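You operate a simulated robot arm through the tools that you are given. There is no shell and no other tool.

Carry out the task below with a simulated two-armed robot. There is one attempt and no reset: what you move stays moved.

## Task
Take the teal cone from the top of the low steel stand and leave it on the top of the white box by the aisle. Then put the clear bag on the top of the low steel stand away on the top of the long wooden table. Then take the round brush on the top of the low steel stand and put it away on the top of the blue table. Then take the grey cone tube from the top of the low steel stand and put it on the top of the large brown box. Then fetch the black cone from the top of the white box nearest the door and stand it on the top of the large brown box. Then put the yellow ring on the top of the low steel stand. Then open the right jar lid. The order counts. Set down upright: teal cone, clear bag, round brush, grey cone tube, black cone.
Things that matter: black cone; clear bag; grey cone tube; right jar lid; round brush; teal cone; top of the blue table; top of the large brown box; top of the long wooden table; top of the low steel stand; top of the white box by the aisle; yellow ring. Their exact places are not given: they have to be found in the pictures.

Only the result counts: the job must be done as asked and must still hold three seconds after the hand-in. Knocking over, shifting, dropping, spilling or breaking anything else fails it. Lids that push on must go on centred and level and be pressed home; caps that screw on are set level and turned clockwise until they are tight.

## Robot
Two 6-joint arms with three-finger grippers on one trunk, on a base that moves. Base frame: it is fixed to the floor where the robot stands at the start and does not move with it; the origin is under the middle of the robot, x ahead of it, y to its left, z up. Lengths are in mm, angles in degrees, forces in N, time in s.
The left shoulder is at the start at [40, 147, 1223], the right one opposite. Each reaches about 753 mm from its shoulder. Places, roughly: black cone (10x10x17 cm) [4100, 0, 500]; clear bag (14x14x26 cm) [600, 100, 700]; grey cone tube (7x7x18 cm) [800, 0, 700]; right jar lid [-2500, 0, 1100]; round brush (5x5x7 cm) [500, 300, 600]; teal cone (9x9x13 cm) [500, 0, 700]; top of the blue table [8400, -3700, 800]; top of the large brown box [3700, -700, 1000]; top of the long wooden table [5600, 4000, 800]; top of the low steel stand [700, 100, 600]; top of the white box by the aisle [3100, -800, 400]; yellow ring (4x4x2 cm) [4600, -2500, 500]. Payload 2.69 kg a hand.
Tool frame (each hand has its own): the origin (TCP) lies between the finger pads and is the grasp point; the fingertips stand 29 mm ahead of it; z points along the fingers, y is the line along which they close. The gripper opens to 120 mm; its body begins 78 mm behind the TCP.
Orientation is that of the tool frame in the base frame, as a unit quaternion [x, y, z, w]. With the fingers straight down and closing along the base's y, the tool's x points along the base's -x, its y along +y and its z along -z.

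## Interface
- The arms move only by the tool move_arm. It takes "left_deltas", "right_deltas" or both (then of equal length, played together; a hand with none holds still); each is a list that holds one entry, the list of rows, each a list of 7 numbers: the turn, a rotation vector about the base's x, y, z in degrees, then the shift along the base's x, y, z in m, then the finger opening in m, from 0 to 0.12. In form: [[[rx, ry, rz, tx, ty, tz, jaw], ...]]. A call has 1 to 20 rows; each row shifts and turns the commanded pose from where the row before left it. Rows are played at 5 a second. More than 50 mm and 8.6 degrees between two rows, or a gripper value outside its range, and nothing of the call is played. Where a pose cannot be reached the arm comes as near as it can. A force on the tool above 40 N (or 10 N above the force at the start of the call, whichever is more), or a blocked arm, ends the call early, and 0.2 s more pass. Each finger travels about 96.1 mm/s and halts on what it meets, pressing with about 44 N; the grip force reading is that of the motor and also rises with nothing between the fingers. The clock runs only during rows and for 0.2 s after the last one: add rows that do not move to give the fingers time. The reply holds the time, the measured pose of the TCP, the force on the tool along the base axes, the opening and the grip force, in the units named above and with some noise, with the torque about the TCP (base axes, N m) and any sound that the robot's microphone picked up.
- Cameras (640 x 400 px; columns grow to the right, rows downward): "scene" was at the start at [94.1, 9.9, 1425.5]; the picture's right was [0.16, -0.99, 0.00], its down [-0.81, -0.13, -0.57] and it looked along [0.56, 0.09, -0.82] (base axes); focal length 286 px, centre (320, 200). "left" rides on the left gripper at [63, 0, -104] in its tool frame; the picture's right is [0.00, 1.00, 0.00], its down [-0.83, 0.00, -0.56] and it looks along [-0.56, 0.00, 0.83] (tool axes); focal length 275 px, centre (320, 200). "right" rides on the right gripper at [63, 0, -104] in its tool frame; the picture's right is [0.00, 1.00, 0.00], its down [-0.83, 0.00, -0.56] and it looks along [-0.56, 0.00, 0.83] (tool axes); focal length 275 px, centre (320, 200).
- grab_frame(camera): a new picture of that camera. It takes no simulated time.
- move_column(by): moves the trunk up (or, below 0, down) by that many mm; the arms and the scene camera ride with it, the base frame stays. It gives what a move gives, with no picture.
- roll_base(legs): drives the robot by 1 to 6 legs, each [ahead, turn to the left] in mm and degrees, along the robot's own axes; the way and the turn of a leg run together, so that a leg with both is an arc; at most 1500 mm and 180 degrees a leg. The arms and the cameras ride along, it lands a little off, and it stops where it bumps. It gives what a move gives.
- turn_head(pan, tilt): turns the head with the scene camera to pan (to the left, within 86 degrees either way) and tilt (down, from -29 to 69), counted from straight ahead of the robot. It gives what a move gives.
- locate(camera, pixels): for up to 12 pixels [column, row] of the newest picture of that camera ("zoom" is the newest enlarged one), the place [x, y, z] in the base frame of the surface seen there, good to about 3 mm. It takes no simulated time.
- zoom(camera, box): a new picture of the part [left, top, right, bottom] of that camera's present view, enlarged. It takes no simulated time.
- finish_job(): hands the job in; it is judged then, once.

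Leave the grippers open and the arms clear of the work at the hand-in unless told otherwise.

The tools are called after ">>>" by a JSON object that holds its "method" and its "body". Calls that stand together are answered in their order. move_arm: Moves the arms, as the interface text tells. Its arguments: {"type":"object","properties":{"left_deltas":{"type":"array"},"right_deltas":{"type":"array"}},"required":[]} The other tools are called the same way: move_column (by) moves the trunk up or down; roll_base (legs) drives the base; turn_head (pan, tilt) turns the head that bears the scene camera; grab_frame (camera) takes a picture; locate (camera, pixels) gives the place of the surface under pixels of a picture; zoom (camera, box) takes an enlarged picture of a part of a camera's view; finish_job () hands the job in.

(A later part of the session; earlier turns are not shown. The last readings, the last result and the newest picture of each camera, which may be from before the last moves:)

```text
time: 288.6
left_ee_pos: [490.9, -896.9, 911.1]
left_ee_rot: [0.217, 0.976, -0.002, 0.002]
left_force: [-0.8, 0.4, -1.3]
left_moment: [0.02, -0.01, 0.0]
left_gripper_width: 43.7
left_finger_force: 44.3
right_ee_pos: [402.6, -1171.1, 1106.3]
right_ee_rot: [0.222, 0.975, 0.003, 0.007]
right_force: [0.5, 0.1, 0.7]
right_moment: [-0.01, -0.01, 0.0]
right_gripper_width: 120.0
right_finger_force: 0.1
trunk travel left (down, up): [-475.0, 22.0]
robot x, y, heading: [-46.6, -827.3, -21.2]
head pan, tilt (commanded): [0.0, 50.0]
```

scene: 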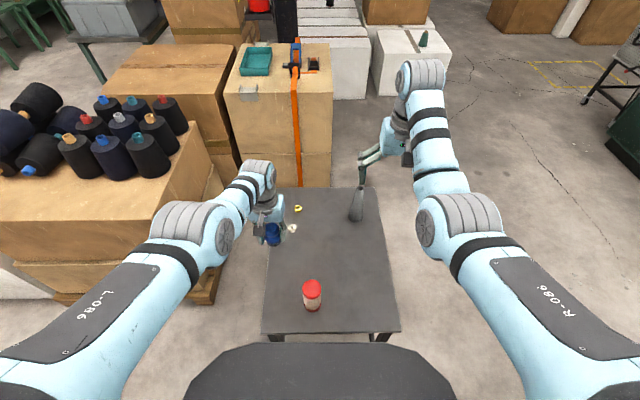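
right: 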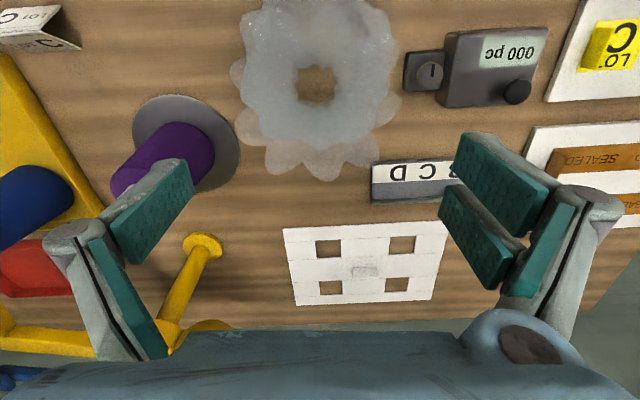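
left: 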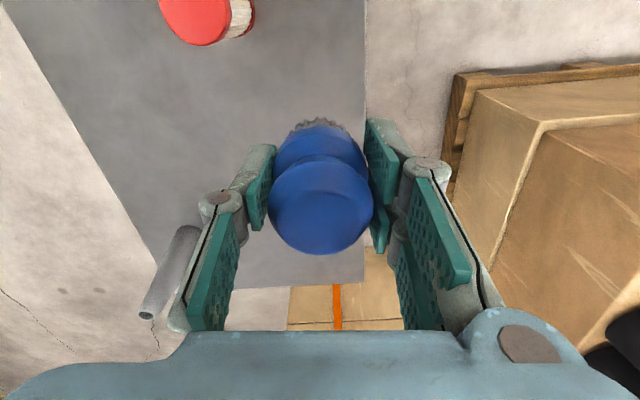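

I'm at (−47,−827) heading −21°. I'll drive 2100 mm to about (1910,−1590) and straighten.

>>> {"method": "roll_base", "body": {"legs": [[1100, 0], [1000, 0], [0, 21]]}}

```text
time: 300.1
left_ee_pos: [2433.9, -1475.8, 911.6]
left_ee_rot: [0.04, 0.999, 0.0, 0.001]
left_force: [0.3, -0.1, 1.0]
left_moment: [0.02, 0.03, 0.01]
left_gripper_width: 43.8
left_finger_force: 44.6
right_ee_pos: [2447.1, -1762.8, 1108.7]
right_ee_rot: [0.046, 0.999, 0.004, 0.007]
right_force: [-0.6, -0.8, -0.5]
right_moment: [-0.01, -0.05, -0.01]
right_gripper_width: 120.1
right_finger_force: 0.0
trunk travel left (down, up): [-475.0, 22.0]
robot x, y, heading: [1906.5, -1597.3, -0.9]
head pan, tilt (commanded): [0.0, 50.0]
```

I'm at (1907,−1597) heading −1°. I'll drive 3200 mm along the lane past the boxes, then look toward the blue table.

>>> {"method": "roll_base", "body": {"legs": [[1500, 0], [1500, 0], [200, 0]]}}

>>> {"method": "turn_head", "body": {"pan": -30, "tilt": 15}}

>>> {"method": "grab_frame", "body": {"camera": "scene"}}

>>> {"method": "zoom", "body": {"camera": "scene", "box": [250, 80, 450, 220]}}

```text
time: 315.7
left_ee_pos: [5619.4, -1580.6, 914.3]
left_ee_rot: [0.048, 0.999, -0.001, 0.004]
left_force: [-0.3, 0.5, 0.0]
left_moment: [0.02, 0.01, -0.01]
left_gripper_width: 43.6
left_finger_force: 43.8
right_ee_pos: [5628.3, -1869.7, 1110.3]
right_ee_rot: [0.055, 0.998, 0.004, 0.008]
right_force: [0.2, -0.1, 0.4]
right_moment: [0.0, -0.06, 0.0]
right_gripper_width: 120.3
right_finger_force: 0.1
trunk travel left (down, up): [-475.0, 22.0]
robot x, y, heading: [5096.5, -1696.3, -1.9]
head pan, tilt (commanded): [0.0, 50.0]
```

```text
time: 316.7
left_ee_pos: [5624.4, -1581.0, 911.4]
left_ee_rot: [0.048, 0.999, -0.001, 0.002]
left_force: [-0.9, 0.5, 0.1]
left_moment: [-0.02, 0.01, 0.02]
left_gripper_width: 43.7
left_finger_force: 44.3
right_ee_pos: [5632.5, -1869.7, 1105.9]
right_ee_rot: [0.055, 0.998, 0.004, 0.006]
right_force: [0.8, -0.6, 0.0]
right_moment: [0.01, -0.01, -0.01]
right_gripper_width: 119.9
right_finger_force: 0.0
trunk travel left (down, up): [-475.0, 22.0]
robot x, y, heading: [5099.1, -1694.8, -1.7]
head pan, tilt (commanded): [-30.0, 15.0]
```

```text
taken
```

scene: 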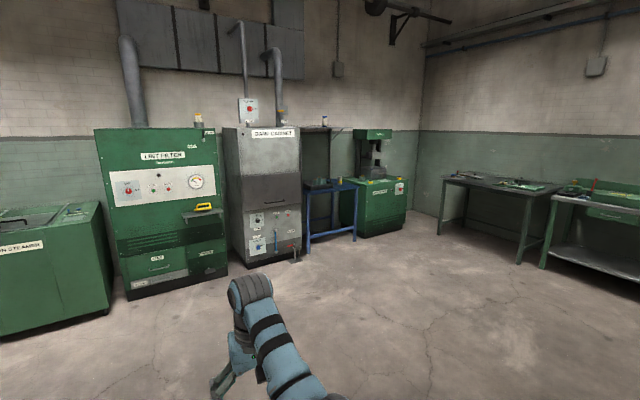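

```text
2.86 times, centred on (350, 150) of scene
```

zoom: 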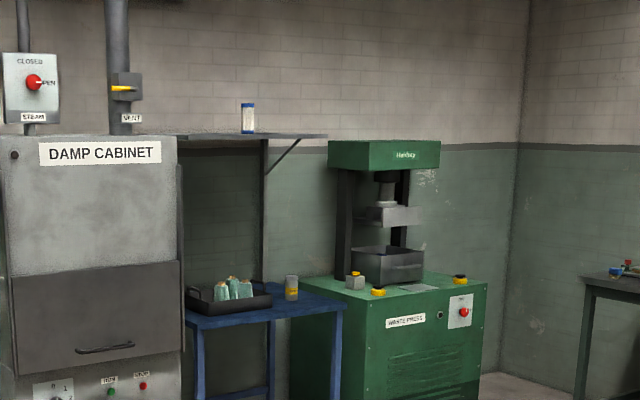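

The blue table stands between the damp cabinet and the waste press, with a tray of teal cones and a small jar on it and a shelf overhead. I'll locate its top and neighbours.

>>> {"method": "locate", "body": {"camera": "zoom", "pixels": [[200, 322], [280, 318], [335, 308], [310, 298], [275, 280], [230, 305], [292, 285], [250, 136], [320, 136], [190, 138], [270, 395], [180, 330]]}}

>>> {"method": "locate", "body": {"camera": "zoom", "pixels": [[300, 305], [320, 300], [250, 312], [290, 310], [340, 170], [300, 290], [180, 260], [310, 395], [330, 350]]}}

```text
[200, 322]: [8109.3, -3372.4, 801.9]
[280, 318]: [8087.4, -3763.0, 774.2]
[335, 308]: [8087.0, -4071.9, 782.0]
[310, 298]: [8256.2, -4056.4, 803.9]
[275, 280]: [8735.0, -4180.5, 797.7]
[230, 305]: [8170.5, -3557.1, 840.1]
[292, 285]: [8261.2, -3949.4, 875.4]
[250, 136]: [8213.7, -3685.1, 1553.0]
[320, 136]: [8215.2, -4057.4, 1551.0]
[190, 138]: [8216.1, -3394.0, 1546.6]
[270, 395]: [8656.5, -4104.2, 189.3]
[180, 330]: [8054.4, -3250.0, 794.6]
```

```text
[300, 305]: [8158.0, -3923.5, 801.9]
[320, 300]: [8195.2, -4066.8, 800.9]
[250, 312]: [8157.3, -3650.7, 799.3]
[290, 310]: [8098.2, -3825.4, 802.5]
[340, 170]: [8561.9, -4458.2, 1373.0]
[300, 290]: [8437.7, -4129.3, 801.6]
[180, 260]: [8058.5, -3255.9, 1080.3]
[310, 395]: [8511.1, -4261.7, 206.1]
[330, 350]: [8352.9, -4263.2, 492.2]
```

The blue table's top is at z≈801 with its front edge at x≈8087, and a clear spot lies near (8165, −3850). I'll check the benches on the right before driving there.

>>> {"method": "locate", "body": {"camera": "scene", "pixels": [[438, 233], [520, 265], [545, 266], [400, 230], [450, 180], [555, 190], [345, 240], [300, 262], [420, 300], [250, 265]]}}

```text
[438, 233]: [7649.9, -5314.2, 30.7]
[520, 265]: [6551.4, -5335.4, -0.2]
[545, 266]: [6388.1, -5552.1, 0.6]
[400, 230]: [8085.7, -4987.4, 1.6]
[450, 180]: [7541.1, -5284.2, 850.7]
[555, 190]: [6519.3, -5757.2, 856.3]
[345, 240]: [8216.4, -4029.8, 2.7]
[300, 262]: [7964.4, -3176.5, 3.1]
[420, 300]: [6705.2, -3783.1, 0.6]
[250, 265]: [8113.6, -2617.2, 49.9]
```

The floor is clear out to y≈−5280. I'll turn right about 46° and drive 3100 mm to near (7200,−3980).

>>> {"method": "roll_base", "body": {"legs": [[0, -45.7]]}}

```text
time: 319.2
left_ee_pos: [5547.0, -1990.4, 911.7]
left_ee_rot: [0.431, 0.903, -0.002, 0.002]
left_force: [0.1, 0.1, -0.4]
left_moment: [0.0, -0.01, -0.01]
left_gripper_width: 43.6
left_finger_force: 43.8
right_ee_pos: [5348.2, -2199.4, 1106.6]
right_ee_rot: [0.435, 0.9, 0.001, 0.007]
right_force: [0.8, 0.5, -0.3]
right_moment: [0.01, -0.01, -0.02]
right_gripper_width: 119.8
right_finger_force: 0.1
trunk travel left (down, up): [-475.0, 22.0]
robot x, y, heading: [5093.8, -1693.1, -47.0]
head pan, tilt (commanded): [-30.0, 15.0]
```

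Heading is −47°. Now I'll drive the diagonal and straighten.

>>> {"method": "roll_base", "body": {"legs": [[1500, 0], [1500, 0], [100, 0], [0, 47]]}}

>>> {"method": "turn_head", "body": {"pan": 0, "tilt": 30}}

>>> {"method": "grab_frame", "body": {"camera": "scene"}}

```text
time: 336.2
left_ee_pos: [7624.2, -3875.7, 911.9]
left_ee_rot: [0.054, 0.999, -0.001, 0.003]
left_force: [0.1, -0.3, 0.2]
left_moment: [-0.02, 0.0, -0.01]
left_gripper_width: 43.6
left_finger_force: 44.3
right_ee_pos: [7629.2, -4163.9, 1107.2]
right_ee_rot: [0.06, 0.998, 0.004, 0.006]
right_force: [0.5, 0.6, -0.2]
right_moment: [-0.03, 0.01, 0.0]
right_gripper_width: 119.9
right_finger_force: 0.0
trunk travel left (down, up): [-475.0, 22.0]
robot x, y, heading: [7093.7, -3985.0, -2.4]
head pan, tilt (commanded): [-30.0, 15.0]
```

```text
time: 337.2
left_ee_pos: [7624.2, -3875.1, 911.3]
left_ee_rot: [0.053, 0.999, -0.001, 0.003]
left_force: [0.2, 0.1, -0.4]
left_moment: [-0.02, -0.02, 0.05]
left_gripper_width: 43.4
left_finger_force: 44.0
right_ee_pos: [7629.4, -4164.1, 1107.8]
right_ee_rot: [0.06, 0.998, 0.004, 0.007]
right_force: [1.2, 0.1, -0.1]
right_moment: [-0.02, -0.01, 0.01]
right_gripper_width: 119.9
right_finger_force: 0.0
trunk travel left (down, up): [-475.0, 22.0]
robot x, y, heading: [7095.7, -3983.4, -2.2]
head pan, tilt (commanded): [0.0, 30.0]
```

```text
taken
```

scene: 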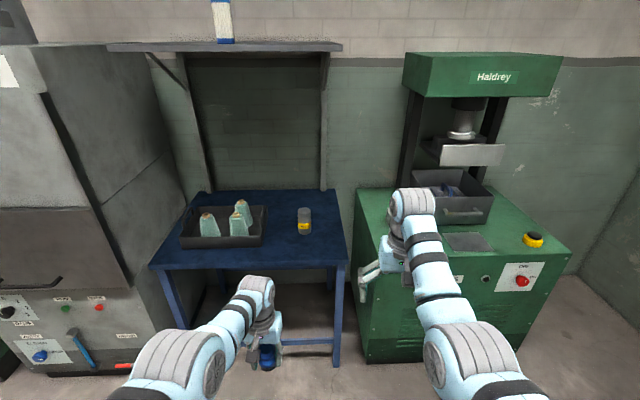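

The blue table is dead ahead with the tray at (222,225) and the jar at (304,222). I'll locate the free area in front of them.

>>> {"method": "locate", "body": {"camera": "scene", "pixels": [[262, 243], [180, 245], [304, 232], [280, 252], [300, 255], [250, 266], [340, 262], [320, 245], [160, 265], [222, 255], [265, 210], [375, 300]]}}

```text
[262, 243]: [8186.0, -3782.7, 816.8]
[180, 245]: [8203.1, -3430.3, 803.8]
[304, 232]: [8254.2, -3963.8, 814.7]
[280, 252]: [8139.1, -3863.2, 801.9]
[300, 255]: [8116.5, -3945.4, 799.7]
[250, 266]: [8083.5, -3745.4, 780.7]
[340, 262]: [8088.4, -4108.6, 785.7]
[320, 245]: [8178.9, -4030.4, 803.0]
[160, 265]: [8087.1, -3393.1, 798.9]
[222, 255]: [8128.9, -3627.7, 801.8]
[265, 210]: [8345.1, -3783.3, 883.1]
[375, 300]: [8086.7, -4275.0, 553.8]
```

I'll set the brush at about (8150, −3860), between the tray's corner and the jar. I'll turn 2° left and roll ahead 528 mm.

>>> {"method": "roll_base", "body": {"legs": [[0, 2], [528, 0]]}}

>>> {"method": "turn_head", "body": {"pan": 0, "tilt": 45}}

>>> {"method": "grab_frame", "body": {"camera": "scene"}}

>>> {"method": "grab_frame", "body": {"camera": "left"}}

```text
time: 340.6
left_ee_pos: [8137.8, -3861.5, 913.6]
left_ee_rot: [0.038, 0.999, -0.001, 0.003]
left_force: [0.8, -0.5, -0.5]
left_moment: [-0.01, -0.03, 0.02]
left_gripper_width: 43.7
left_finger_force: 43.7
right_ee_pos: [8151.7, -4149.4, 1109.0]
right_ee_rot: [0.043, 0.999, 0.004, 0.008]
right_force: [-0.8, 0.1, 0.1]
right_moment: [-0.02, -0.01, 0.01]
right_gripper_width: 120.0
right_finger_force: 0.2
trunk travel left (down, up): [-475.0, 22.0]
robot x, y, heading: [7615.9, -3987.6, -0.3]
head pan, tilt (commanded): [0.0, 30.0]
```

```text
time: 341.4
left_ee_pos: [8138.9, -3861.9, 911.4]
left_ee_rot: [0.037, 0.999, -0.001, 0.003]
left_force: [-0.1, 0.3, -0.1]
left_moment: [0.01, 0.01, 0.01]
left_gripper_width: 43.7
left_finger_force: 43.7
right_ee_pos: [8153.4, -4150.0, 1108.0]
right_ee_rot: [0.043, 0.999, 0.004, 0.007]
right_force: [0.7, -0.2, 0.7]
right_moment: [-0.03, -0.03, -0.02]
right_gripper_width: 120.2
right_finger_force: 0.1
trunk travel left (down, up): [-475.0, 22.0]
robot x, y, heading: [7617.9, -3987.3, -0.4]
head pan, tilt (commanded): [0.0, 45.0]
```

```text
taken
```

scene: 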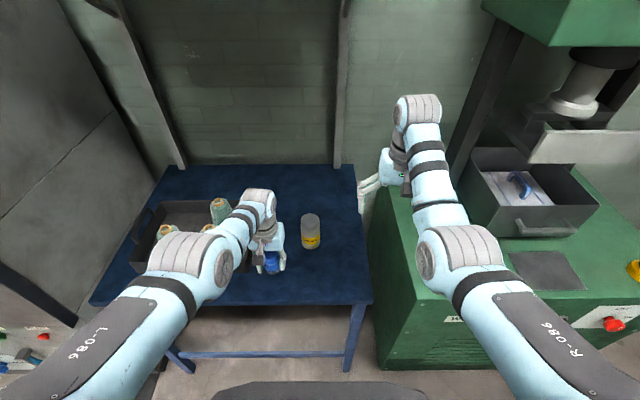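

```text
taken
```

left: 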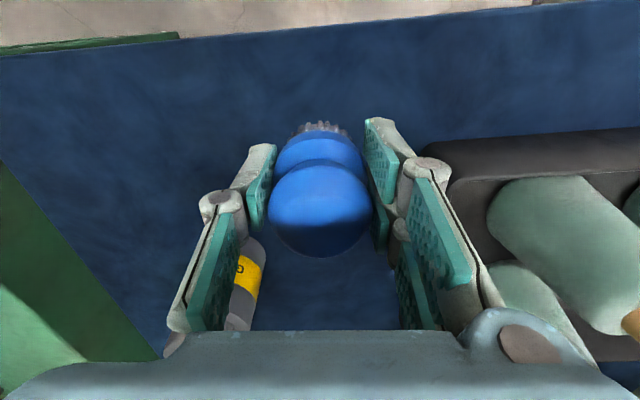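

The brush is over the table, with the tray's edge close on the +y side. I'll shift it 22 mm toward −y for more room, then lower.

>>> {"method": "move_arm", "body": {"left_deltas": [[[0, 0, 0, -0.003, -0.011, 0, 0.02], [0, 0, 0, -0.003, -0.011, 0, 0.02], [0, 0, 0, 0, 0, 0, 0.02]]]}}

>>> {"method": "move_column", "body": {"by": -60}}

>>> {"method": "grab_frame", "body": {"camera": "left"}}

```text
time: 342.2
left_ee_pos: [8134.9, -3884.6, 912.0]
left_ee_rot: [0.037, 0.999, -0.001, 0.003]
left_force: [-0.1, -0.5, -1.1]
left_moment: [0.0, 0.02, 0.01]
left_gripper_width: 44.0
left_finger_force: 43.9
right_ee_pos: [8152.6, -4149.3, 1108.6]
right_ee_rot: [0.042, 0.999, 0.004, 0.007]
right_force: [0.5, 0.4, 0.6]
right_moment: [0.04, 0.02, 0.03]
right_gripper_width: 120.1
right_finger_force: 0.1
trunk travel left (down, up): [-475.0, 22.0]
robot x, y, heading: [7615.9, -3984.2, -0.4]
head pan, tilt (commanded): [0.0, 45.0]
```

```text
time: 343.2
left_ee_pos: [8134.3, -3884.6, 851.1]
left_ee_rot: [0.037, 0.999, -0.001, 0.003]
left_force: [0.3, 0.1, -0.1]
left_moment: [0.02, -0.01, 0.01]
left_gripper_width: 43.8
left_finger_force: 44.4
right_ee_pos: [8153.6, -4150.4, 1047.0]
right_ee_rot: [0.043, 0.999, 0.005, 0.007]
right_force: [-0.1, -0.8, 0.9]
right_moment: [-0.03, -0.02, 0.03]
right_gripper_width: 120.3
right_finger_force: 0.1
trunk travel left (down, up): [-415.0, 82.0]
robot x, y, heading: [7614.2, -3989.6, -0.5]
head pan, tilt (commanded): [0.0, 45.0]
```

```text
taken
```

left: 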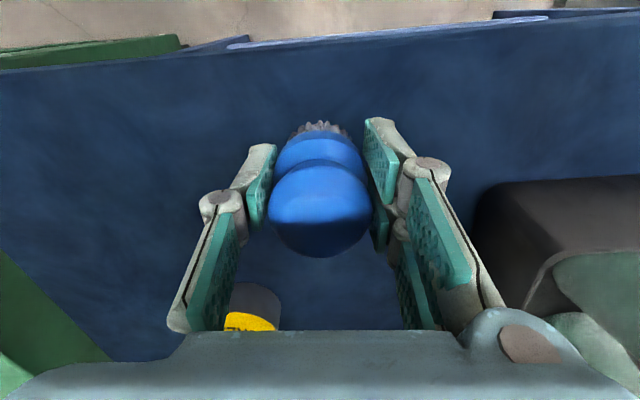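

The table is about 10 mm below the brush. I'll lower in small steps and watch for contact.

>>> {"method": "move_arm", "body": {"left_deltas": [[[0, 0, 0, 0, 0, -0.004, 0.02], [0, 0, 0, 0, 0, -0.003, 0.02], [0, 0, 0, 0, 0, -0.0015, 0.02], [0, 0, 0, 0, 0, 0, 0.02]]]}}

```text
time: 344.2
left_ee_pos: [8131.0, -3883.2, 843.5]
left_ee_rot: [0.037, 0.999, -0.001, 0.002]
left_force: [-0.4, 0.2, -0.9]
left_moment: [0.01, -0.02, -0.03]
left_gripper_width: 43.3
left_finger_force: 44.0
right_ee_pos: [8155.0, -4148.0, 1046.7]
right_ee_rot: [0.042, 0.999, 0.005, 0.008]
right_force: [-0.2, 0.2, -0.9]
right_moment: [-0.01, 0.05, -0.03]
right_gripper_width: 120.2
right_finger_force: 0.1
trunk travel left (down, up): [-415.0, 82.0]
robot x, y, heading: [7617.5, -3986.8, -0.4]
head pan, tilt (commanded): [0.0, 45.0]
```

No contact yet at 843.5. I'll go 1.5 mm at a time.

>>> {"method": "move_arm", "body": {"left_deltas": [[[0, 0, 0, 0, 0, -0.0015, 0.02], [0, 0, 0, 0, 0, -0.0015, 0.02], [0, 0, 0, 0, 0, 0, 0.02]]]}}

```text
time: 345.0
left_ee_pos: [8130.3, -3883.2, 842.7]
left_ee_rot: [0.037, 0.999, -0.001, 0.003]
left_force: [-0.5, 0.7, -0.7]
left_moment: [-0.01, -0.02, 0.01]
left_gripper_width: 43.8
left_finger_force: 44.0
left hand out of reach, approached as far as the arm can: row 1
right_ee_pos: [8153.0, -4149.3, 1047.4]
right_ee_rot: [0.042, 0.999, 0.004, 0.007]
right_force: [0.3, -0.4, -0.1]
right_moment: [0.0, 0.03, 0.01]
right_gripper_width: 119.9
right_finger_force: 0.2
trunk travel left (down, up): [-415.0, 82.0]
robot x, y, heading: [7619.2, -3988.8, -0.6]
head pan, tilt (commanded): [0.0, 45.0]
```

The arm has reached its limit at this depth, so I'll lower the rest with the trunk, 2 mm at a time.

>>> {"method": "move_column", "body": {"by": -2}}

```text
time: 345.5
left_ee_pos: [8131.1, -3883.7, 841.9]
left_ee_rot: [0.037, 0.999, -0.001, 0.004]
left_force: [0.7, 0.4, 11.1]
left_moment: [0.01, 0.14, 0.0]
left_gripper_width: 43.7
left_finger_force: 44.2
right_ee_pos: [8154.0, -4149.2, 1044.6]
right_ee_rot: [0.042, 0.999, 0.004, 0.007]
right_force: [-0.4, -1.1, 0.0]
right_moment: [0.0, 0.03, 0.01]
right_gripper_width: 120.0
right_finger_force: 0.0
trunk travel left (down, up): [-413.0, 84.0]
robot x, y, heading: [7614.5, -3985.9, -0.2]
head pan, tilt (commanded): [0.0, 45.0]
```

The force is +11 N upward, so the brush stands on the table. I'll open to 85 mm and wait.

>>> {"method": "move_arm", "body": {"left_deltas": [[[0, 0, 0, 0, 0, 0, 0.055], [0, 0, 0, 0, 0, 0, 0.075], [0, 0, 0, 0, 0, 0, 0.085], [0, 0, 0, 0, 0, 0, 0.085]]]}}

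>>> {"method": "grab_frame", "body": {"camera": "left"}}

```text
time: 346.5
left_ee_pos: [8130.9, -3883.8, 839.4]
left_ee_rot: [0.038, 0.999, -0.002, 0.002]
left_force: [-1.1, -0.6, 0.6]
left_moment: [0.0, 0.0, -0.02]
left_gripper_width: 85.2
left_finger_force: 0.1
right_ee_pos: [8154.7, -4149.6, 1046.1]
right_ee_rot: [0.043, 0.999, 0.005, 0.006]
right_force: [-0.7, -0.2, 0.2]
right_moment: [0.0, -0.03, 0.02]
right_gripper_width: 120.1
right_finger_force: 0.1
trunk travel left (down, up): [-413.0, 84.0]
robot x, y, heading: [7613.7, -3989.0, -0.4]
head pan, tilt (commanded): [0.0, 45.0]
```

```text
taken
```

left: 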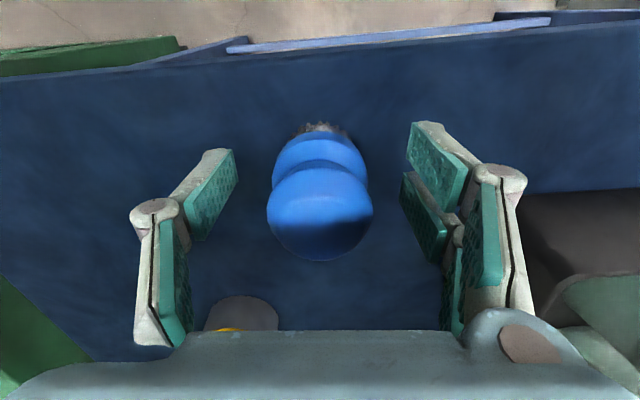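

The brush stands free. I'll rise 82 mm with the trunk and check.

>>> {"method": "move_column", "body": {"by": 82}}

>>> {"method": "move_arm", "body": {"left_deltas": [[[0, 0, 0, 0, 0, 0.02, 0.085], [0, 0, 0, 0, 0, 0.02, 0.085], [0, 0, 0, 0, 0, 0, 0.085]]]}}

>>> {"method": "grab_frame", "body": {"camera": "left"}}

>>> {"method": "grab_frame", "body": {"camera": "scene"}}

```text
time: 347.7
left_ee_pos: [8130.5, -3883.2, 921.1]
left_ee_rot: [0.037, 0.999, -0.001, 0.002]
left_force: [0.5, -0.8, 0.5]
left_moment: [-0.01, 0.03, -0.04]
left_gripper_width: 85.0
left_finger_force: 0.0
right_ee_pos: [8153.7, -4149.3, 1126.9]
right_ee_rot: [0.042, 0.999, 0.004, 0.007]
right_force: [0.5, -0.2, -0.2]
right_moment: [0.0, 0.01, 0.04]
right_gripper_width: 120.1
right_finger_force: 0.0
trunk travel left (down, up): [-495.0, 2.0]
robot x, y, heading: [7613.9, -3987.3, -0.6]
head pan, tilt (commanded): [0.0, 45.0]
```

```text
time: 348.5
left_ee_pos: [8131.3, -3883.5, 961.8]
left_ee_rot: [0.038, 0.999, -0.001, 0.002]
left_force: [0.3, -0.2, -0.1]
left_moment: [-0.03, -0.02, 0.02]
left_gripper_width: 85.1
left_finger_force: 0.0
right_ee_pos: [8154.0, -4148.8, 1126.9]
right_ee_rot: [0.043, 0.999, 0.005, 0.007]
right_force: [0.4, -0.4, -0.1]
right_moment: [-0.04, 0.0, -0.02]
right_gripper_width: 120.1
right_finger_force: 0.2
trunk travel left (down, up): [-495.0, 2.0]
robot x, y, heading: [7613.9, -3988.4, -0.3]
head pan, tilt (commanded): [0.0, 45.0]
```

```text
taken
```

left: 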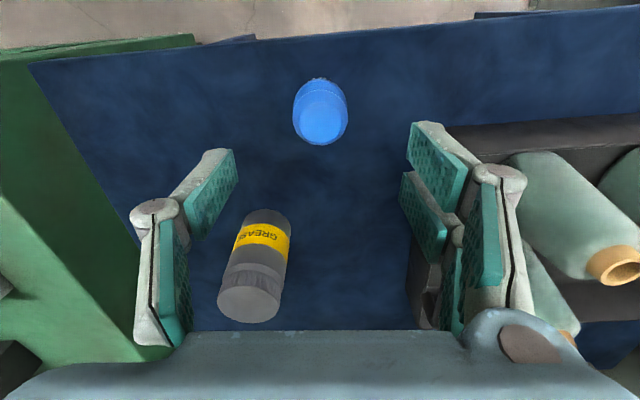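

```text
taken
```

scene: 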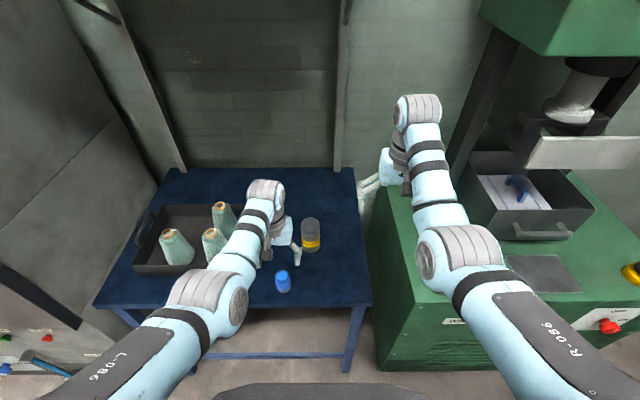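

The brush stands on the blue table, at (283,281) in the scene view. Next is the grey tube. I'll back away from the table, then turn around toward the lane back to the stand.

>>> {"method": "roll_base", "body": {"legs": [[-520, 0], [0, 133.5]]}}

```text
time: 357.1
left_ee_pos: [6657.4, -3688.6, 962.5]
left_ee_rot: [0.908, -0.419, -0.002, -0.001]
left_force: [-0.5, -0.3, -0.3]
left_moment: [0.03, 0.0, -0.01]
left_gripper_width: 84.7
left_finger_force: 0.0
right_ee_pos: [6830.2, -3486.2, 1126.7]
right_ee_rot: [0.906, -0.423, -0.007, 0.001]
right_force: [0.3, 0.3, -1.5]
right_moment: [0.02, -0.06, -0.02]
right_gripper_width: 120.2
right_finger_force: 0.0
trunk travel left (down, up): [-495.0, 2.0]
robot x, y, heading: [7091.9, -3979.8, 134.3]
head pan, tilt (commanded): [0.0, 45.0]
```

I'm at (7092,−3980) heading 134°. I'll trim to 130° and drive the diagonal back to about (5180,−1700).

>>> {"method": "roll_base", "body": {"legs": [[0, -4.3], [1490, 0], [1490, 0], [0, 50]]}}

```text
time: 374.2
left_ee_pos: [4668.6, -1781.4, 962.6]
left_ee_rot: [0.999, -0.05, -0.002, -0.002]
left_force: [-0.5, -0.6, 0.0]
left_moment: [-0.01, -0.04, -0.02]
left_gripper_width: 85.0
left_finger_force: 0.1
right_ee_pos: [4651.5, -1514.8, 1127.5]
right_ee_rot: [0.998, -0.055, -0.008, 0.004]
right_force: [0.4, 0.5, 0.3]
right_moment: [-0.01, 0.0, 0.03]
right_gripper_width: 119.9
right_finger_force: 0.1
trunk travel left (down, up): [-495.0, 2.0]
robot x, y, heading: [5188.6, -1692.2, 178.3]
head pan, tilt (commanded): [0.0, 45.0]
```

I'm at (5189,−1692) heading 178°. I'll drive back along the lane to x≈1900.

>>> {"method": "roll_base", "body": {"legs": [[0, 1], [1500, 0], [1500, 0], [290, 0], [0, -33]]}}

```text
time: 391.9
left_ee_pos: [1458.6, -1537.5, 961.6]
left_ee_rot: [0.952, -0.306, -0.002, -0.002]
left_force: [0.7, -0.6, -0.1]
left_moment: [0.02, -0.01, 0.02]
left_gripper_width: 84.9
left_finger_force: 0.1
right_ee_pos: [1577.7, -1296.5, 1127.3]
right_ee_rot: [0.951, -0.31, -0.007, 0.002]
right_force: [-0.1, 0.7, 0.6]
right_moment: [0.02, 0.03, 0.0]
right_gripper_width: 120.1
right_finger_force: 0.1
trunk travel left (down, up): [-495.0, 2.0]
robot x, y, heading: [1954.9, -1715.5, 148.0]
head pan, tilt (commanded): [0.0, 45.0]
```

I'm at (1955,−1716) heading 148°. I'll drive about 1550 mm to beside the stand and turn to face it.

>>> {"method": "roll_base", "body": {"legs": [[0, -1.7], [1000, 0], [550, 0], [0, -56]]}}

>>> {"method": "turn_head", "body": {"pan": 0, "tilt": 45}}

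>>> {"method": "grab_frame", "body": {"camera": "scene"}}

>>> {"method": "grab_frame", "body": {"camera": "right"}}

```text
time: 402.7
left_ee_pos: [509.0, -388.9, 961.1]
left_ee_rot: [-0.703, 0.711, 0.001, 0.002]
left_force: [0.6, 0.4, -0.9]
left_moment: [-0.02, 0.01, 0.02]
left_gripper_width: 84.8
left_finger_force: 0.1
right_ee_pos: [773.0, -350.7, 1128.2]
right_ee_rot: [-0.699, 0.715, 0.009, 0.003]
right_force: [-0.7, 0.4, 0.4]
right_moment: [0.0, 0.01, -0.02]
right_gripper_width: 120.2
right_finger_force: 0.0
trunk travel left (down, up): [-495.0, 2.0]
robot x, y, heading: [638.4, -900.0, 93.2]
head pan, tilt (commanded): [0.0, 45.0]
```

```text
time: 403.3
left_ee_pos: [509.6, -389.9, 961.9]
left_ee_rot: [-0.703, 0.711, 0.001, 0.002]
left_force: [0.3, -0.5, 0.9]
left_moment: [0.01, -0.01, 0.05]
left_gripper_width: 84.8
left_finger_force: 0.0
right_ee_pos: [772.2, -350.7, 1126.3]
right_ee_rot: [-0.699, 0.715, 0.009, 0.002]
right_force: [0.1, -0.7, -0.8]
right_moment: [-0.02, -0.02, 0.04]
right_gripper_width: 119.9
right_finger_force: 0.1
trunk travel left (down, up): [-495.0, 2.0]
robot x, y, heading: [644.4, -897.5, 92.7]
head pan, tilt (commanded): [0.0, 45.0]
```

```text
taken
```

scene: 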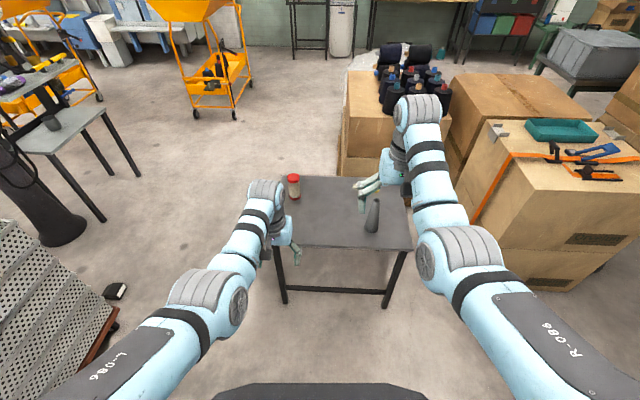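

```text
taken
```

right: 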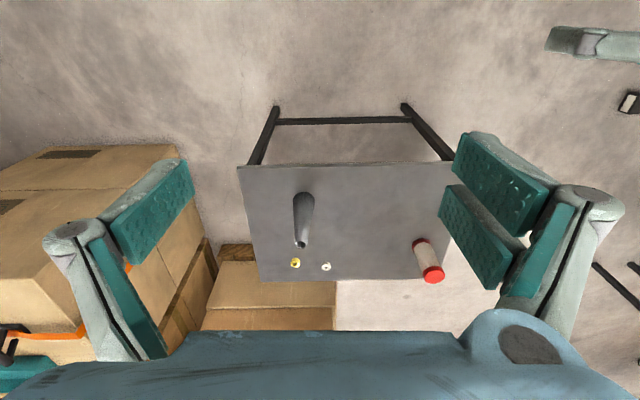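

The grey tube shows at (303,220) in the right camera. I'll locate its top and base.

>>> {"method": "zoom", "body": {"camera": "right", "box": [250, 170, 370, 260]}}

>>> {"method": "locate", "body": {"camera": "zoom", "pixels": [[270, 345], [280, 330], [250, 345], [300, 340], [285, 140], [240, 180], [335, 180], [285, 260], [240, 300], [310, 300]]}}

```text
4.44 times, centred on (310, 215) of right
```

zoom: 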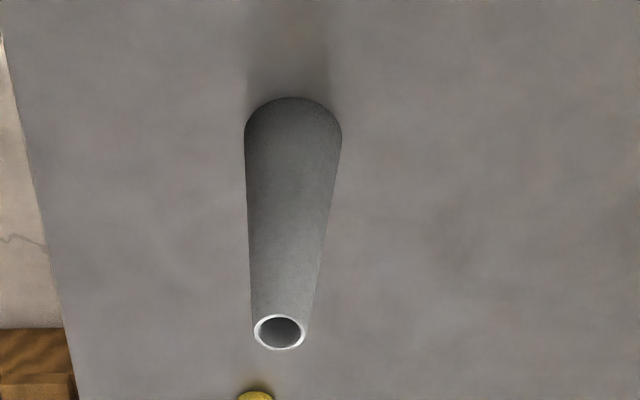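

```text
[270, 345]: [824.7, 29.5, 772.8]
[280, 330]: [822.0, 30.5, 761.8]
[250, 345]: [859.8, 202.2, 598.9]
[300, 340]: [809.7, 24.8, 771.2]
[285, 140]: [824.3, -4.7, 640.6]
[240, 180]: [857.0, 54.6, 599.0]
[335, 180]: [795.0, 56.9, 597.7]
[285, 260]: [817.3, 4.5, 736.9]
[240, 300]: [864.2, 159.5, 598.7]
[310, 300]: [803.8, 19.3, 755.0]
```

The tube's axis is at about (821, 21), with its top at z≈775. I'll turn 4.7° right and drive 400 mm so it comes under the right hand.

>>> {"method": "roll_base", "body": {"legs": [[0, -4.7], [400, 0]]}}

>>> {"method": "grab_frame", "body": {"camera": "right"}}

```text
time: 406.2
left_ee_pos: [556.6, 20.2, 964.7]
left_ee_rot: [-0.676, 0.737, 0.003, 0.005]
left_force: [0.8, -0.6, 0.5]
left_moment: [0.05, -0.02, -0.05]
left_gripper_width: 85.2
left_finger_force: 0.0
right_ee_pos: [824.2, 37.6, 1128.7]
right_ee_rot: [-0.672, 0.741, 0.009, 0.003]
right_force: [0.2, -0.2, -0.7]
right_moment: [0.01, -0.01, 0.0]
right_gripper_width: 120.0
right_finger_force: 0.1
trunk travel left (down, up): [-495.0, 2.0]
robot x, y, heading: [653.0, -492.1, 88.8]
head pan, tilt (commanded): [0.0, 45.0]
```

```text
taken
```

right: 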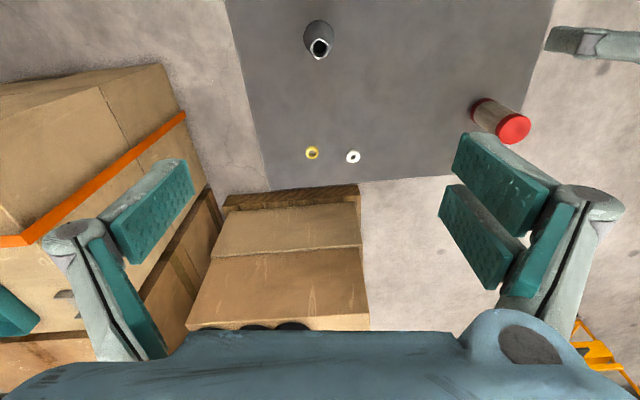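

The tube's rim is at (320,48), straight ahead of the hand's centre line. I'll lower the trunk 250 mm first.

>>> {"method": "move_column", "body": {"by": -250}}

>>> {"method": "grab_frame", "body": {"camera": "right"}}

>>> {"method": "zoom", "body": {"camera": "right", "box": [260, 0, 380, 100]}}

>>> {"method": "locate", "body": {"camera": "right", "pixels": [[320, 30], [320, 45], [310, 40], [330, 40], [320, 55], [320, 20]]}}

```text
time: 408.8
left_ee_pos: [558.2, 22.9, 712.7]
left_ee_rot: [-0.676, 0.737, 0.001, 0.002]
left_force: [1.0, -0.2, 0.3]
left_moment: [-0.01, 0.0, 0.0]
left_gripper_width: 84.8
left_finger_force: 0.1
right_ee_pos: [823.9, 40.7, 877.6]
right_ee_rot: [-0.671, 0.742, 0.008, 0.003]
right_force: [0.7, 0.1, 0.3]
right_moment: [0.0, -0.01, -0.01]
right_gripper_width: 120.0
right_finger_force: 0.0
trunk travel left (down, up): [-245.0, 252.0]
robot x, y, heading: [658.1, -493.9, 89.0]
head pan, tilt (commanded): [0.0, 45.0]
```

```text
taken
```

right: 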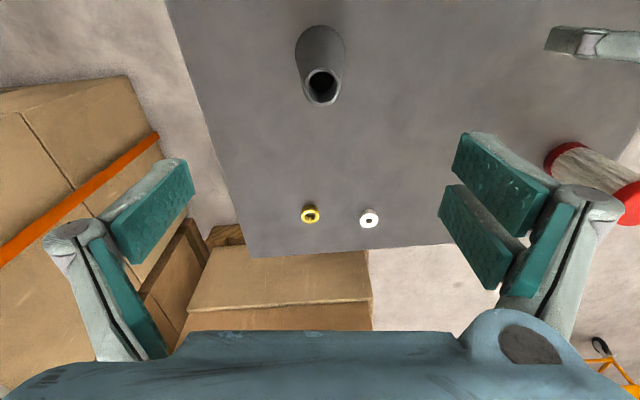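

```text
4.00 times, centred on (320, 50) of right
```

zoom: 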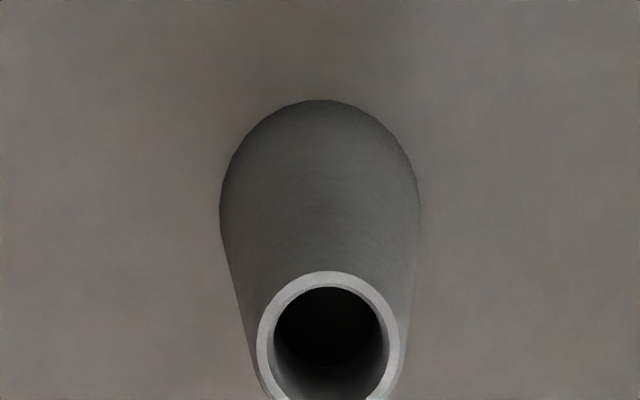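

```text
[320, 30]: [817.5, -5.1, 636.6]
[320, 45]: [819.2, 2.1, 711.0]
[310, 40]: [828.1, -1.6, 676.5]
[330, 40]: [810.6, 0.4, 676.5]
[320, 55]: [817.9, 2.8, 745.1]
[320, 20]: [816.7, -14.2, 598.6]
```

The tube's axis is at (819, 21). I'll move over it, take out the small tool tilt, and descend to TCP z≈714 with the fingers open.

>>> {"method": "move_arm", "body": {"right_deltas": [[[-0.9, -0.36, 0, -0.005, -0.02, 0, 0.12], [0, 0, 0, 0, 0, -0.03, 0.12], [0, 0, 0, 0, 0, -0.03, 0.12], [0, 0, 0, 0, 0, 0, 0.12]]]}}

>>> {"method": "grab_frame", "body": {"camera": "right"}}

```text
time: 409.8
left_ee_pos: [558.0, 22.3, 713.7]
left_ee_rot: [-0.676, 0.737, 0.001, 0.003]
left_force: [-0.2, -0.7, 0.4]
left_moment: [-0.03, 0.01, 0.01]
left_gripper_width: 85.0
left_finger_force: 0.0
right_ee_pos: [817.9, 40.9, 809.5]
right_ee_rot: [-0.671, 0.741, 0.0, -0.001]
right_force: [0.3, 0.1, -0.5]
right_moment: [-0.01, -0.02, 0.0]
right_gripper_width: 119.9
right_finger_force: 0.1
right hand out of reach, approached as far as the arm can: row 1
trunk travel left (down, up): [-245.0, 252.0]
robot x, y, heading: [657.4, -493.4, 88.9]
head pan, tilt (commanded): [0.0, 45.0]
```

```text
taken
```

right: 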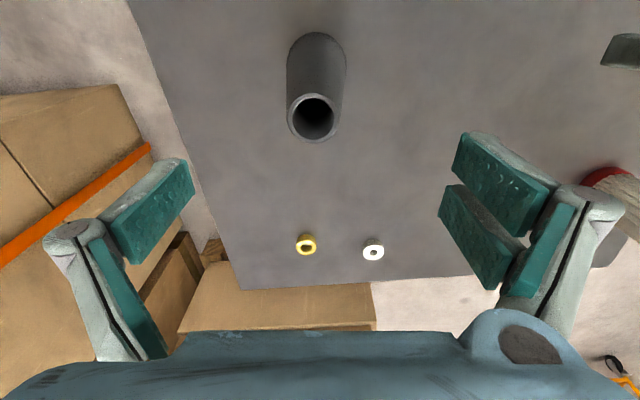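

The sideways part didn't take, and the hand is still at y≈41, so I'll apply the −20 mm in y now. The fingers straddle the tube in x, so this is clear.

>>> {"method": "move_arm", "body": {"right_deltas": [[[0, 0, 0, 0.001, -0.01, 0, 0.12], [0, 0, 0, 0, -0.01, 0, 0.12], [0, 0, 0, 0, 0, 0, 0.12]]]}}

>>> {"method": "grab_frame", "body": {"camera": "right"}}

```text
time: 410.6
left_ee_pos: [559.1, 22.6, 713.3]
left_ee_rot: [-0.675, 0.738, 0.0, 0.003]
left_force: [0.9, 0.1, -1.2]
left_moment: [-0.02, -0.03, 0.0]
left_gripper_width: 84.8
left_finger_force: 0.1
right_ee_pos: [818.6, 21.8, 811.3]
right_ee_rot: [-0.672, 0.741, 0.0, 0.0]
right_force: [-0.4, 0.2, 0.0]
right_moment: [-0.02, 0.0, 0.0]
right_gripper_width: 119.7
right_finger_force: 0.1
trunk travel left (down, up): [-245.0, 252.0]
robot x, y, heading: [656.5, -492.3, 88.8]
head pan, tilt (commanded): [0.0, 45.0]
```

```text
taken
```

right: 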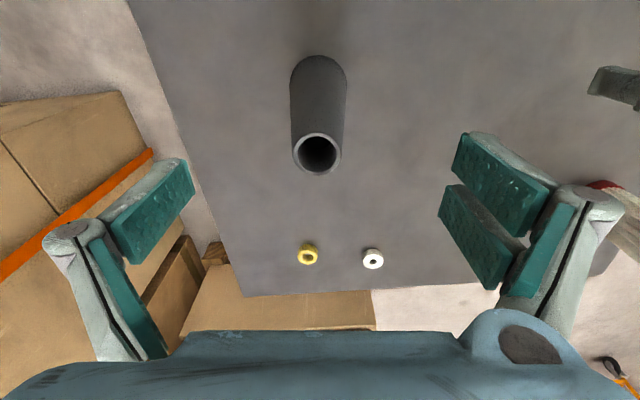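

The rim is centred at (317,153). I'll descend 95 mm to TCP z≈716, then close on the tube.

>>> {"method": "move_arm", "body": {"right_deltas": [[[0, 0, 0, 0, 0, -0.03, 0.12], [0, 0, 0, 0, 0, -0.03, 0.12], [0, 0, 0, 0, 0, -0.025, 0.12], [0, 0, 0, 0, 0, -0.01, 0.12], [0, 0, 0, 0, 0, 0, 0.12]]]}}

>>> {"method": "grab_frame", "body": {"camera": "right"}}

```text
time: 411.8
left_ee_pos: [558.2, 23.3, 713.0]
left_ee_rot: [-0.677, 0.736, 0.001, 0.002]
left_force: [1.1, -0.3, 1.2]
left_moment: [-0.04, -0.01, 0.01]
left_gripper_width: 85.0
left_finger_force: 0.1
right_ee_pos: [817.5, 22.1, 715.0]
right_ee_rot: [-0.671, 0.741, 0.001, 0.0]
right_force: [-0.3, 0.3, 0.0]
right_moment: [0.0, -0.02, -0.03]
right_gripper_width: 120.2
right_finger_force: 0.0
trunk travel left (down, up): [-245.0, 252.0]
robot x, y, heading: [656.2, -494.3, 88.7]
head pan, tilt (commanded): [0.0, 45.0]
```

```text
taken
```

right: 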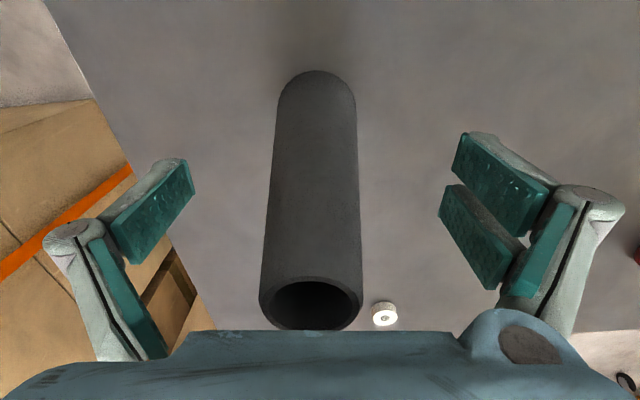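

The tube is about 3 mm to the +x side. I'll correct that and close.

>>> {"method": "move_arm", "body": {"right_deltas": [[[0, 0, 0, 0.003, 0, 0, 0.12], [0, 0, 0, 0, 0, 0, 0.09], [0, 0, 0, 0, 0, 0, 0.06], [0, 0, 0, 0, 0, 0, 0.03], [0, 0, 0, 0, 0, 0, 0.01], [0, 0, 0, 0, 0, 0, 0.01], [0, 0, 0, 0, 0, 0, 0.01]]]}}

>>> {"method": "grab_frame", "body": {"camera": "right"}}

```text
time: 413.4
left_ee_pos: [557.2, 22.4, 712.9]
left_ee_rot: [-0.675, 0.737, 0.002, 0.003]
left_force: [0.3, 0.0, 0.2]
left_moment: [0.02, -0.02, 0.0]
left_gripper_width: 85.0
left_finger_force: 0.0
right_ee_pos: [820.1, 21.3, 715.5]
right_ee_rot: [-0.671, 0.741, 0.0, 0.0]
right_force: [0.3, -0.7, -0.3]
right_moment: [-0.01, 0.0, 0.02]
right_gripper_width: 42.5
right_finger_force: 44.0
trunk travel left (down, up): [-245.0, 252.0]
robot x, y, heading: [653.7, -497.2, 89.0]
head pan, tilt (commanded): [0.0, 45.0]
```

```text
taken
```

right: 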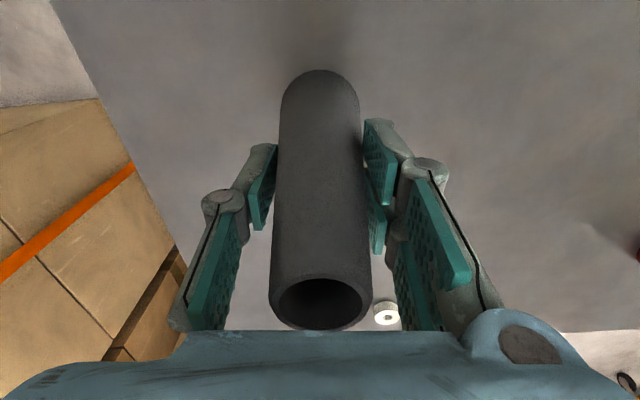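

The tube is gripped at 42.5 mm with its base 113.5 mm below the TCP. I'll lift with the trunk.

>>> {"method": "move_column", "body": {"by": 250}}

>>> {"method": "grab_frame", "body": {"camera": "right"}}

>>> {"method": "grab_frame", "body": {"camera": "scene"}}

```text
time: 416.0
left_ee_pos: [558.0, 22.7, 962.6]
left_ee_rot: [-0.676, 0.737, 0.001, 0.002]
left_force: [0.0, 0.8, 0.5]
left_moment: [-0.02, -0.01, -0.02]
left_gripper_width: 85.2
left_finger_force: 0.0
right_ee_pos: [820.8, 21.3, 965.0]
right_ee_rot: [-0.67, 0.742, 0.0, 0.0]
right_force: [-0.8, -0.2, -0.9]
right_moment: [-0.01, 0.02, 0.02]
right_gripper_width: 42.3
right_finger_force: 44.5
trunk travel left (down, up): [-495.0, 2.0]
robot x, y, heading: [651.2, -495.0, 89.1]
head pan, tilt (commanded): [0.0, 45.0]
```

```text
taken
```

right: 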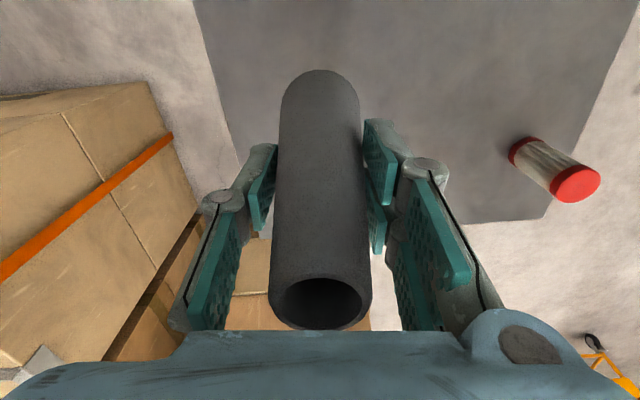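

```text
taken
```

scene: 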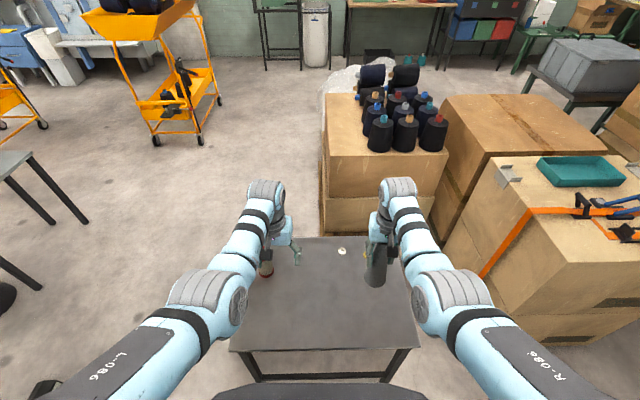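

The tube is up and clear. I'll back away 500 mm, then raise the right arm so the tube can pass over the brown box's top at z≈972.

>>> {"method": "roll_base", "body": {"legs": [[-500, 0]]}}

>>> {"method": "move_arm", "body": {"right_deltas": [[[0, 0, 0, 0, 0.005, 0.03, 0.01], [0, 0, 0, 0, 0.005, 0.03, 0.01], [0, 0, 0, 0, 0.005, 0.03, 0.01], [0, 0, 0, 0, 0.005, 0.03, 0.01], [0, 0, 0, 0, 0.005, 0.03, 0.01], [0, 0, 0, 0, 0, 0, 0.01]]]}}

>>> {"method": "grab_frame", "body": {"camera": "right"}}

```text
time: 419.0
left_ee_pos: [546.7, -485.0, 961.4]
left_ee_rot: [-0.677, 0.736, 0.001, 0.003]
left_force: [1.5, 0.6, -1.1]
left_moment: [-0.03, -0.02, 0.01]
left_gripper_width: 84.9
left_finger_force: 0.0
right_ee_pos: [808.8, -485.1, 964.0]
right_ee_rot: [-0.673, 0.74, 0.0, -0.001]
right_force: [-1.1, 0.8, -0.6]
right_moment: [-0.01, -0.03, -0.03]
right_gripper_width: 42.3
right_finger_force: 44.2
trunk travel left (down, up): [-495.0, 2.0]
robot x, y, heading: [646.6, -1004.3, 89.0]
head pan, tilt (commanded): [0.0, 45.0]
```

```text
time: 420.4
left_ee_pos: [546.7, -486.7, 963.2]
left_ee_rot: [-0.676, 0.736, 0.001, 0.003]
left_force: [0.4, -0.8, -0.8]
left_moment: [0.01, 0.02, 0.02]
left_gripper_width: 84.9
left_finger_force: 0.2
right_ee_pos: [808.4, -460.3, 1115.4]
right_ee_rot: [-0.673, 0.739, 0.001, -0.001]
right_force: [0.4, -0.5, -1.7]
right_moment: [0.0, -0.05, 0.0]
right_gripper_width: 42.5
right_finger_force: 44.1
trunk travel left (down, up): [-495.0, 2.0]
robot x, y, heading: [644.6, -1006.9, 89.4]
head pan, tilt (commanded): [0.0, 45.0]
```

```text
taken
```

right: 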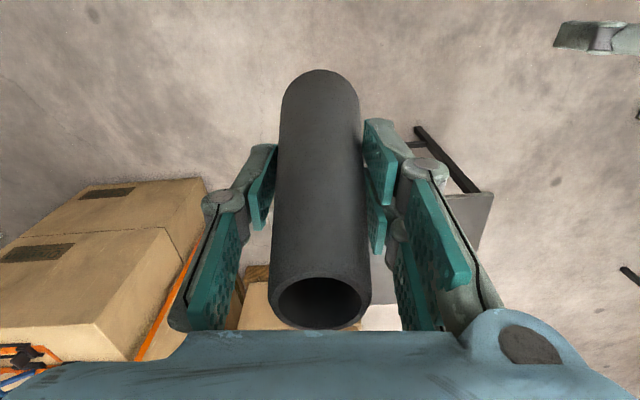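

The tube's base is now at z≈1002. I'll turn right and drive to the lane at about (2400,−1610), then straighten.

>>> {"method": "roll_base", "body": {"legs": [[0, -108.4], [1000, 0], [850, 0], [0, 19]]}}

```text
time: 435.3
left_ee_pos: [2905.8, -1521.5, 963.1]
left_ee_rot: [0.041, 0.999, 0.0, 0.002]
left_force: [-0.7, -0.5, 0.0]
left_moment: [-0.04, -0.02, 0.02]
left_gripper_width: 85.1
left_finger_force: 0.0
right_ee_pos: [2933.6, -1785.2, 1114.0]
right_ee_rot: [0.047, 0.999, 0.001, 0.001]
right_force: [0.9, -0.3, -1.1]
right_moment: [0.0, -0.05, 0.02]
right_gripper_width: 42.1
right_finger_force: 44.0
trunk travel left (down, up): [-495.0, 2.0]
robot x, y, heading: [2390.5, -1618.5, -0.9]
head pan, tilt (commanded): [0.0, 45.0]
```

I'm at (2391,−1619) heading −1°. I'll drive 1030 mm and turn left to face the brown box.

>>> {"method": "roll_base", "body": {"legs": [[1030, 0], [0, 91]]}}

>>> {"method": "turn_head", "body": {"pan": -5, "tilt": 40}}

>>> {"method": "grab_frame", "body": {"camera": "scene"}}

>>> {"method": "grab_frame", "body": {"camera": "right"}}

```text
time: 444.4
left_ee_pos: [3311.8, -1112.0, 962.4]
left_ee_rot: [-0.678, 0.735, 0.001, 0.003]
left_force: [0.6, -0.1, -0.2]
left_moment: [-0.03, -0.03, 0.0]
left_gripper_width: 84.9
left_finger_force: 0.1
right_ee_pos: [3575.1, -1084.8, 1114.0]
right_ee_rot: [-0.674, 0.739, 0.0, 0.0]
right_force: [-0.5, 0.3, -0.6]
right_moment: [0.0, -0.03, 0.0]
right_gripper_width: 42.2
right_finger_force: 43.7
trunk travel left (down, up): [-495.0, 2.0]
robot x, y, heading: [3413.4, -1628.8, 89.3]
head pan, tilt (commanded): [0.0, 45.0]
```

```text
time: 445.0
left_ee_pos: [3311.3, -1111.5, 962.1]
left_ee_rot: [-0.678, 0.735, 0.001, 0.003]
left_force: [-0.1, -0.1, -0.8]
left_moment: [0.01, 0.01, -0.02]
left_gripper_width: 85.2
left_finger_force: 0.1
right_ee_pos: [3575.1, -1085.2, 1113.6]
right_ee_rot: [-0.674, 0.739, 0.001, 0.001]
right_force: [0.9, -0.1, -0.5]
right_moment: [-0.04, 0.02, 0.01]
right_gripper_width: 42.3
right_finger_force: 44.3
trunk travel left (down, up): [-495.0, 2.0]
robot x, y, heading: [3409.9, -1629.3, 89.4]
head pan, tilt (commanded): [-5.0, 40.0]
```

```text
taken
```

scene: 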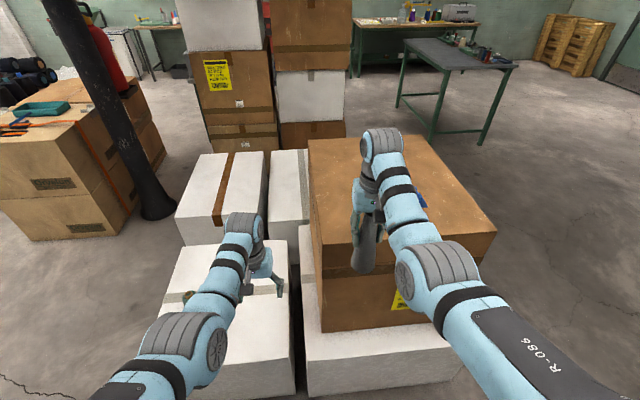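

```text
taken
```

right: 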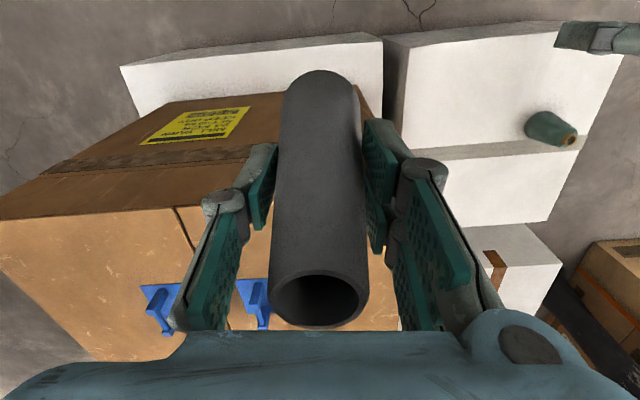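

The brown box is ahead, with blue clips on its top. I'll locate the top's near edge, the clips and clear spots.

>>> {"method": "locate", "body": {"camera": "right", "pixels": [[160, 300], [255, 300], [150, 215], [270, 195], [220, 200], [230, 260], [120, 280], [370, 240], [380, 300], [180, 250]]}}

>>> {"method": "locate", "body": {"camera": "scene", "pixels": [[422, 200], [330, 245], [320, 150], [490, 230], [340, 200], [325, 270], [440, 170], [400, 290]]}}

```text
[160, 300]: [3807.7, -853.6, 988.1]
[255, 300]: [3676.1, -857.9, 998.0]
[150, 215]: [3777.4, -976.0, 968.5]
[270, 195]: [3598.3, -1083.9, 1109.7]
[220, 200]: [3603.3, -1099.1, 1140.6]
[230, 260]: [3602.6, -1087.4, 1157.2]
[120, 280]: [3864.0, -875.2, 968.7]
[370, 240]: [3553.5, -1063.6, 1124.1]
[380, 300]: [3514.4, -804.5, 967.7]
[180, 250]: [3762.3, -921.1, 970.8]
```

```text
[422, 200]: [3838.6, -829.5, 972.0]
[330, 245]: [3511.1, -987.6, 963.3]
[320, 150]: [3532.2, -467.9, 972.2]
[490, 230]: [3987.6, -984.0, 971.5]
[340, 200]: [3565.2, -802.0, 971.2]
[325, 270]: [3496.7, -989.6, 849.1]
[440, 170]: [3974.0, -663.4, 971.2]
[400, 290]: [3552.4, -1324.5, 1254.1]
```

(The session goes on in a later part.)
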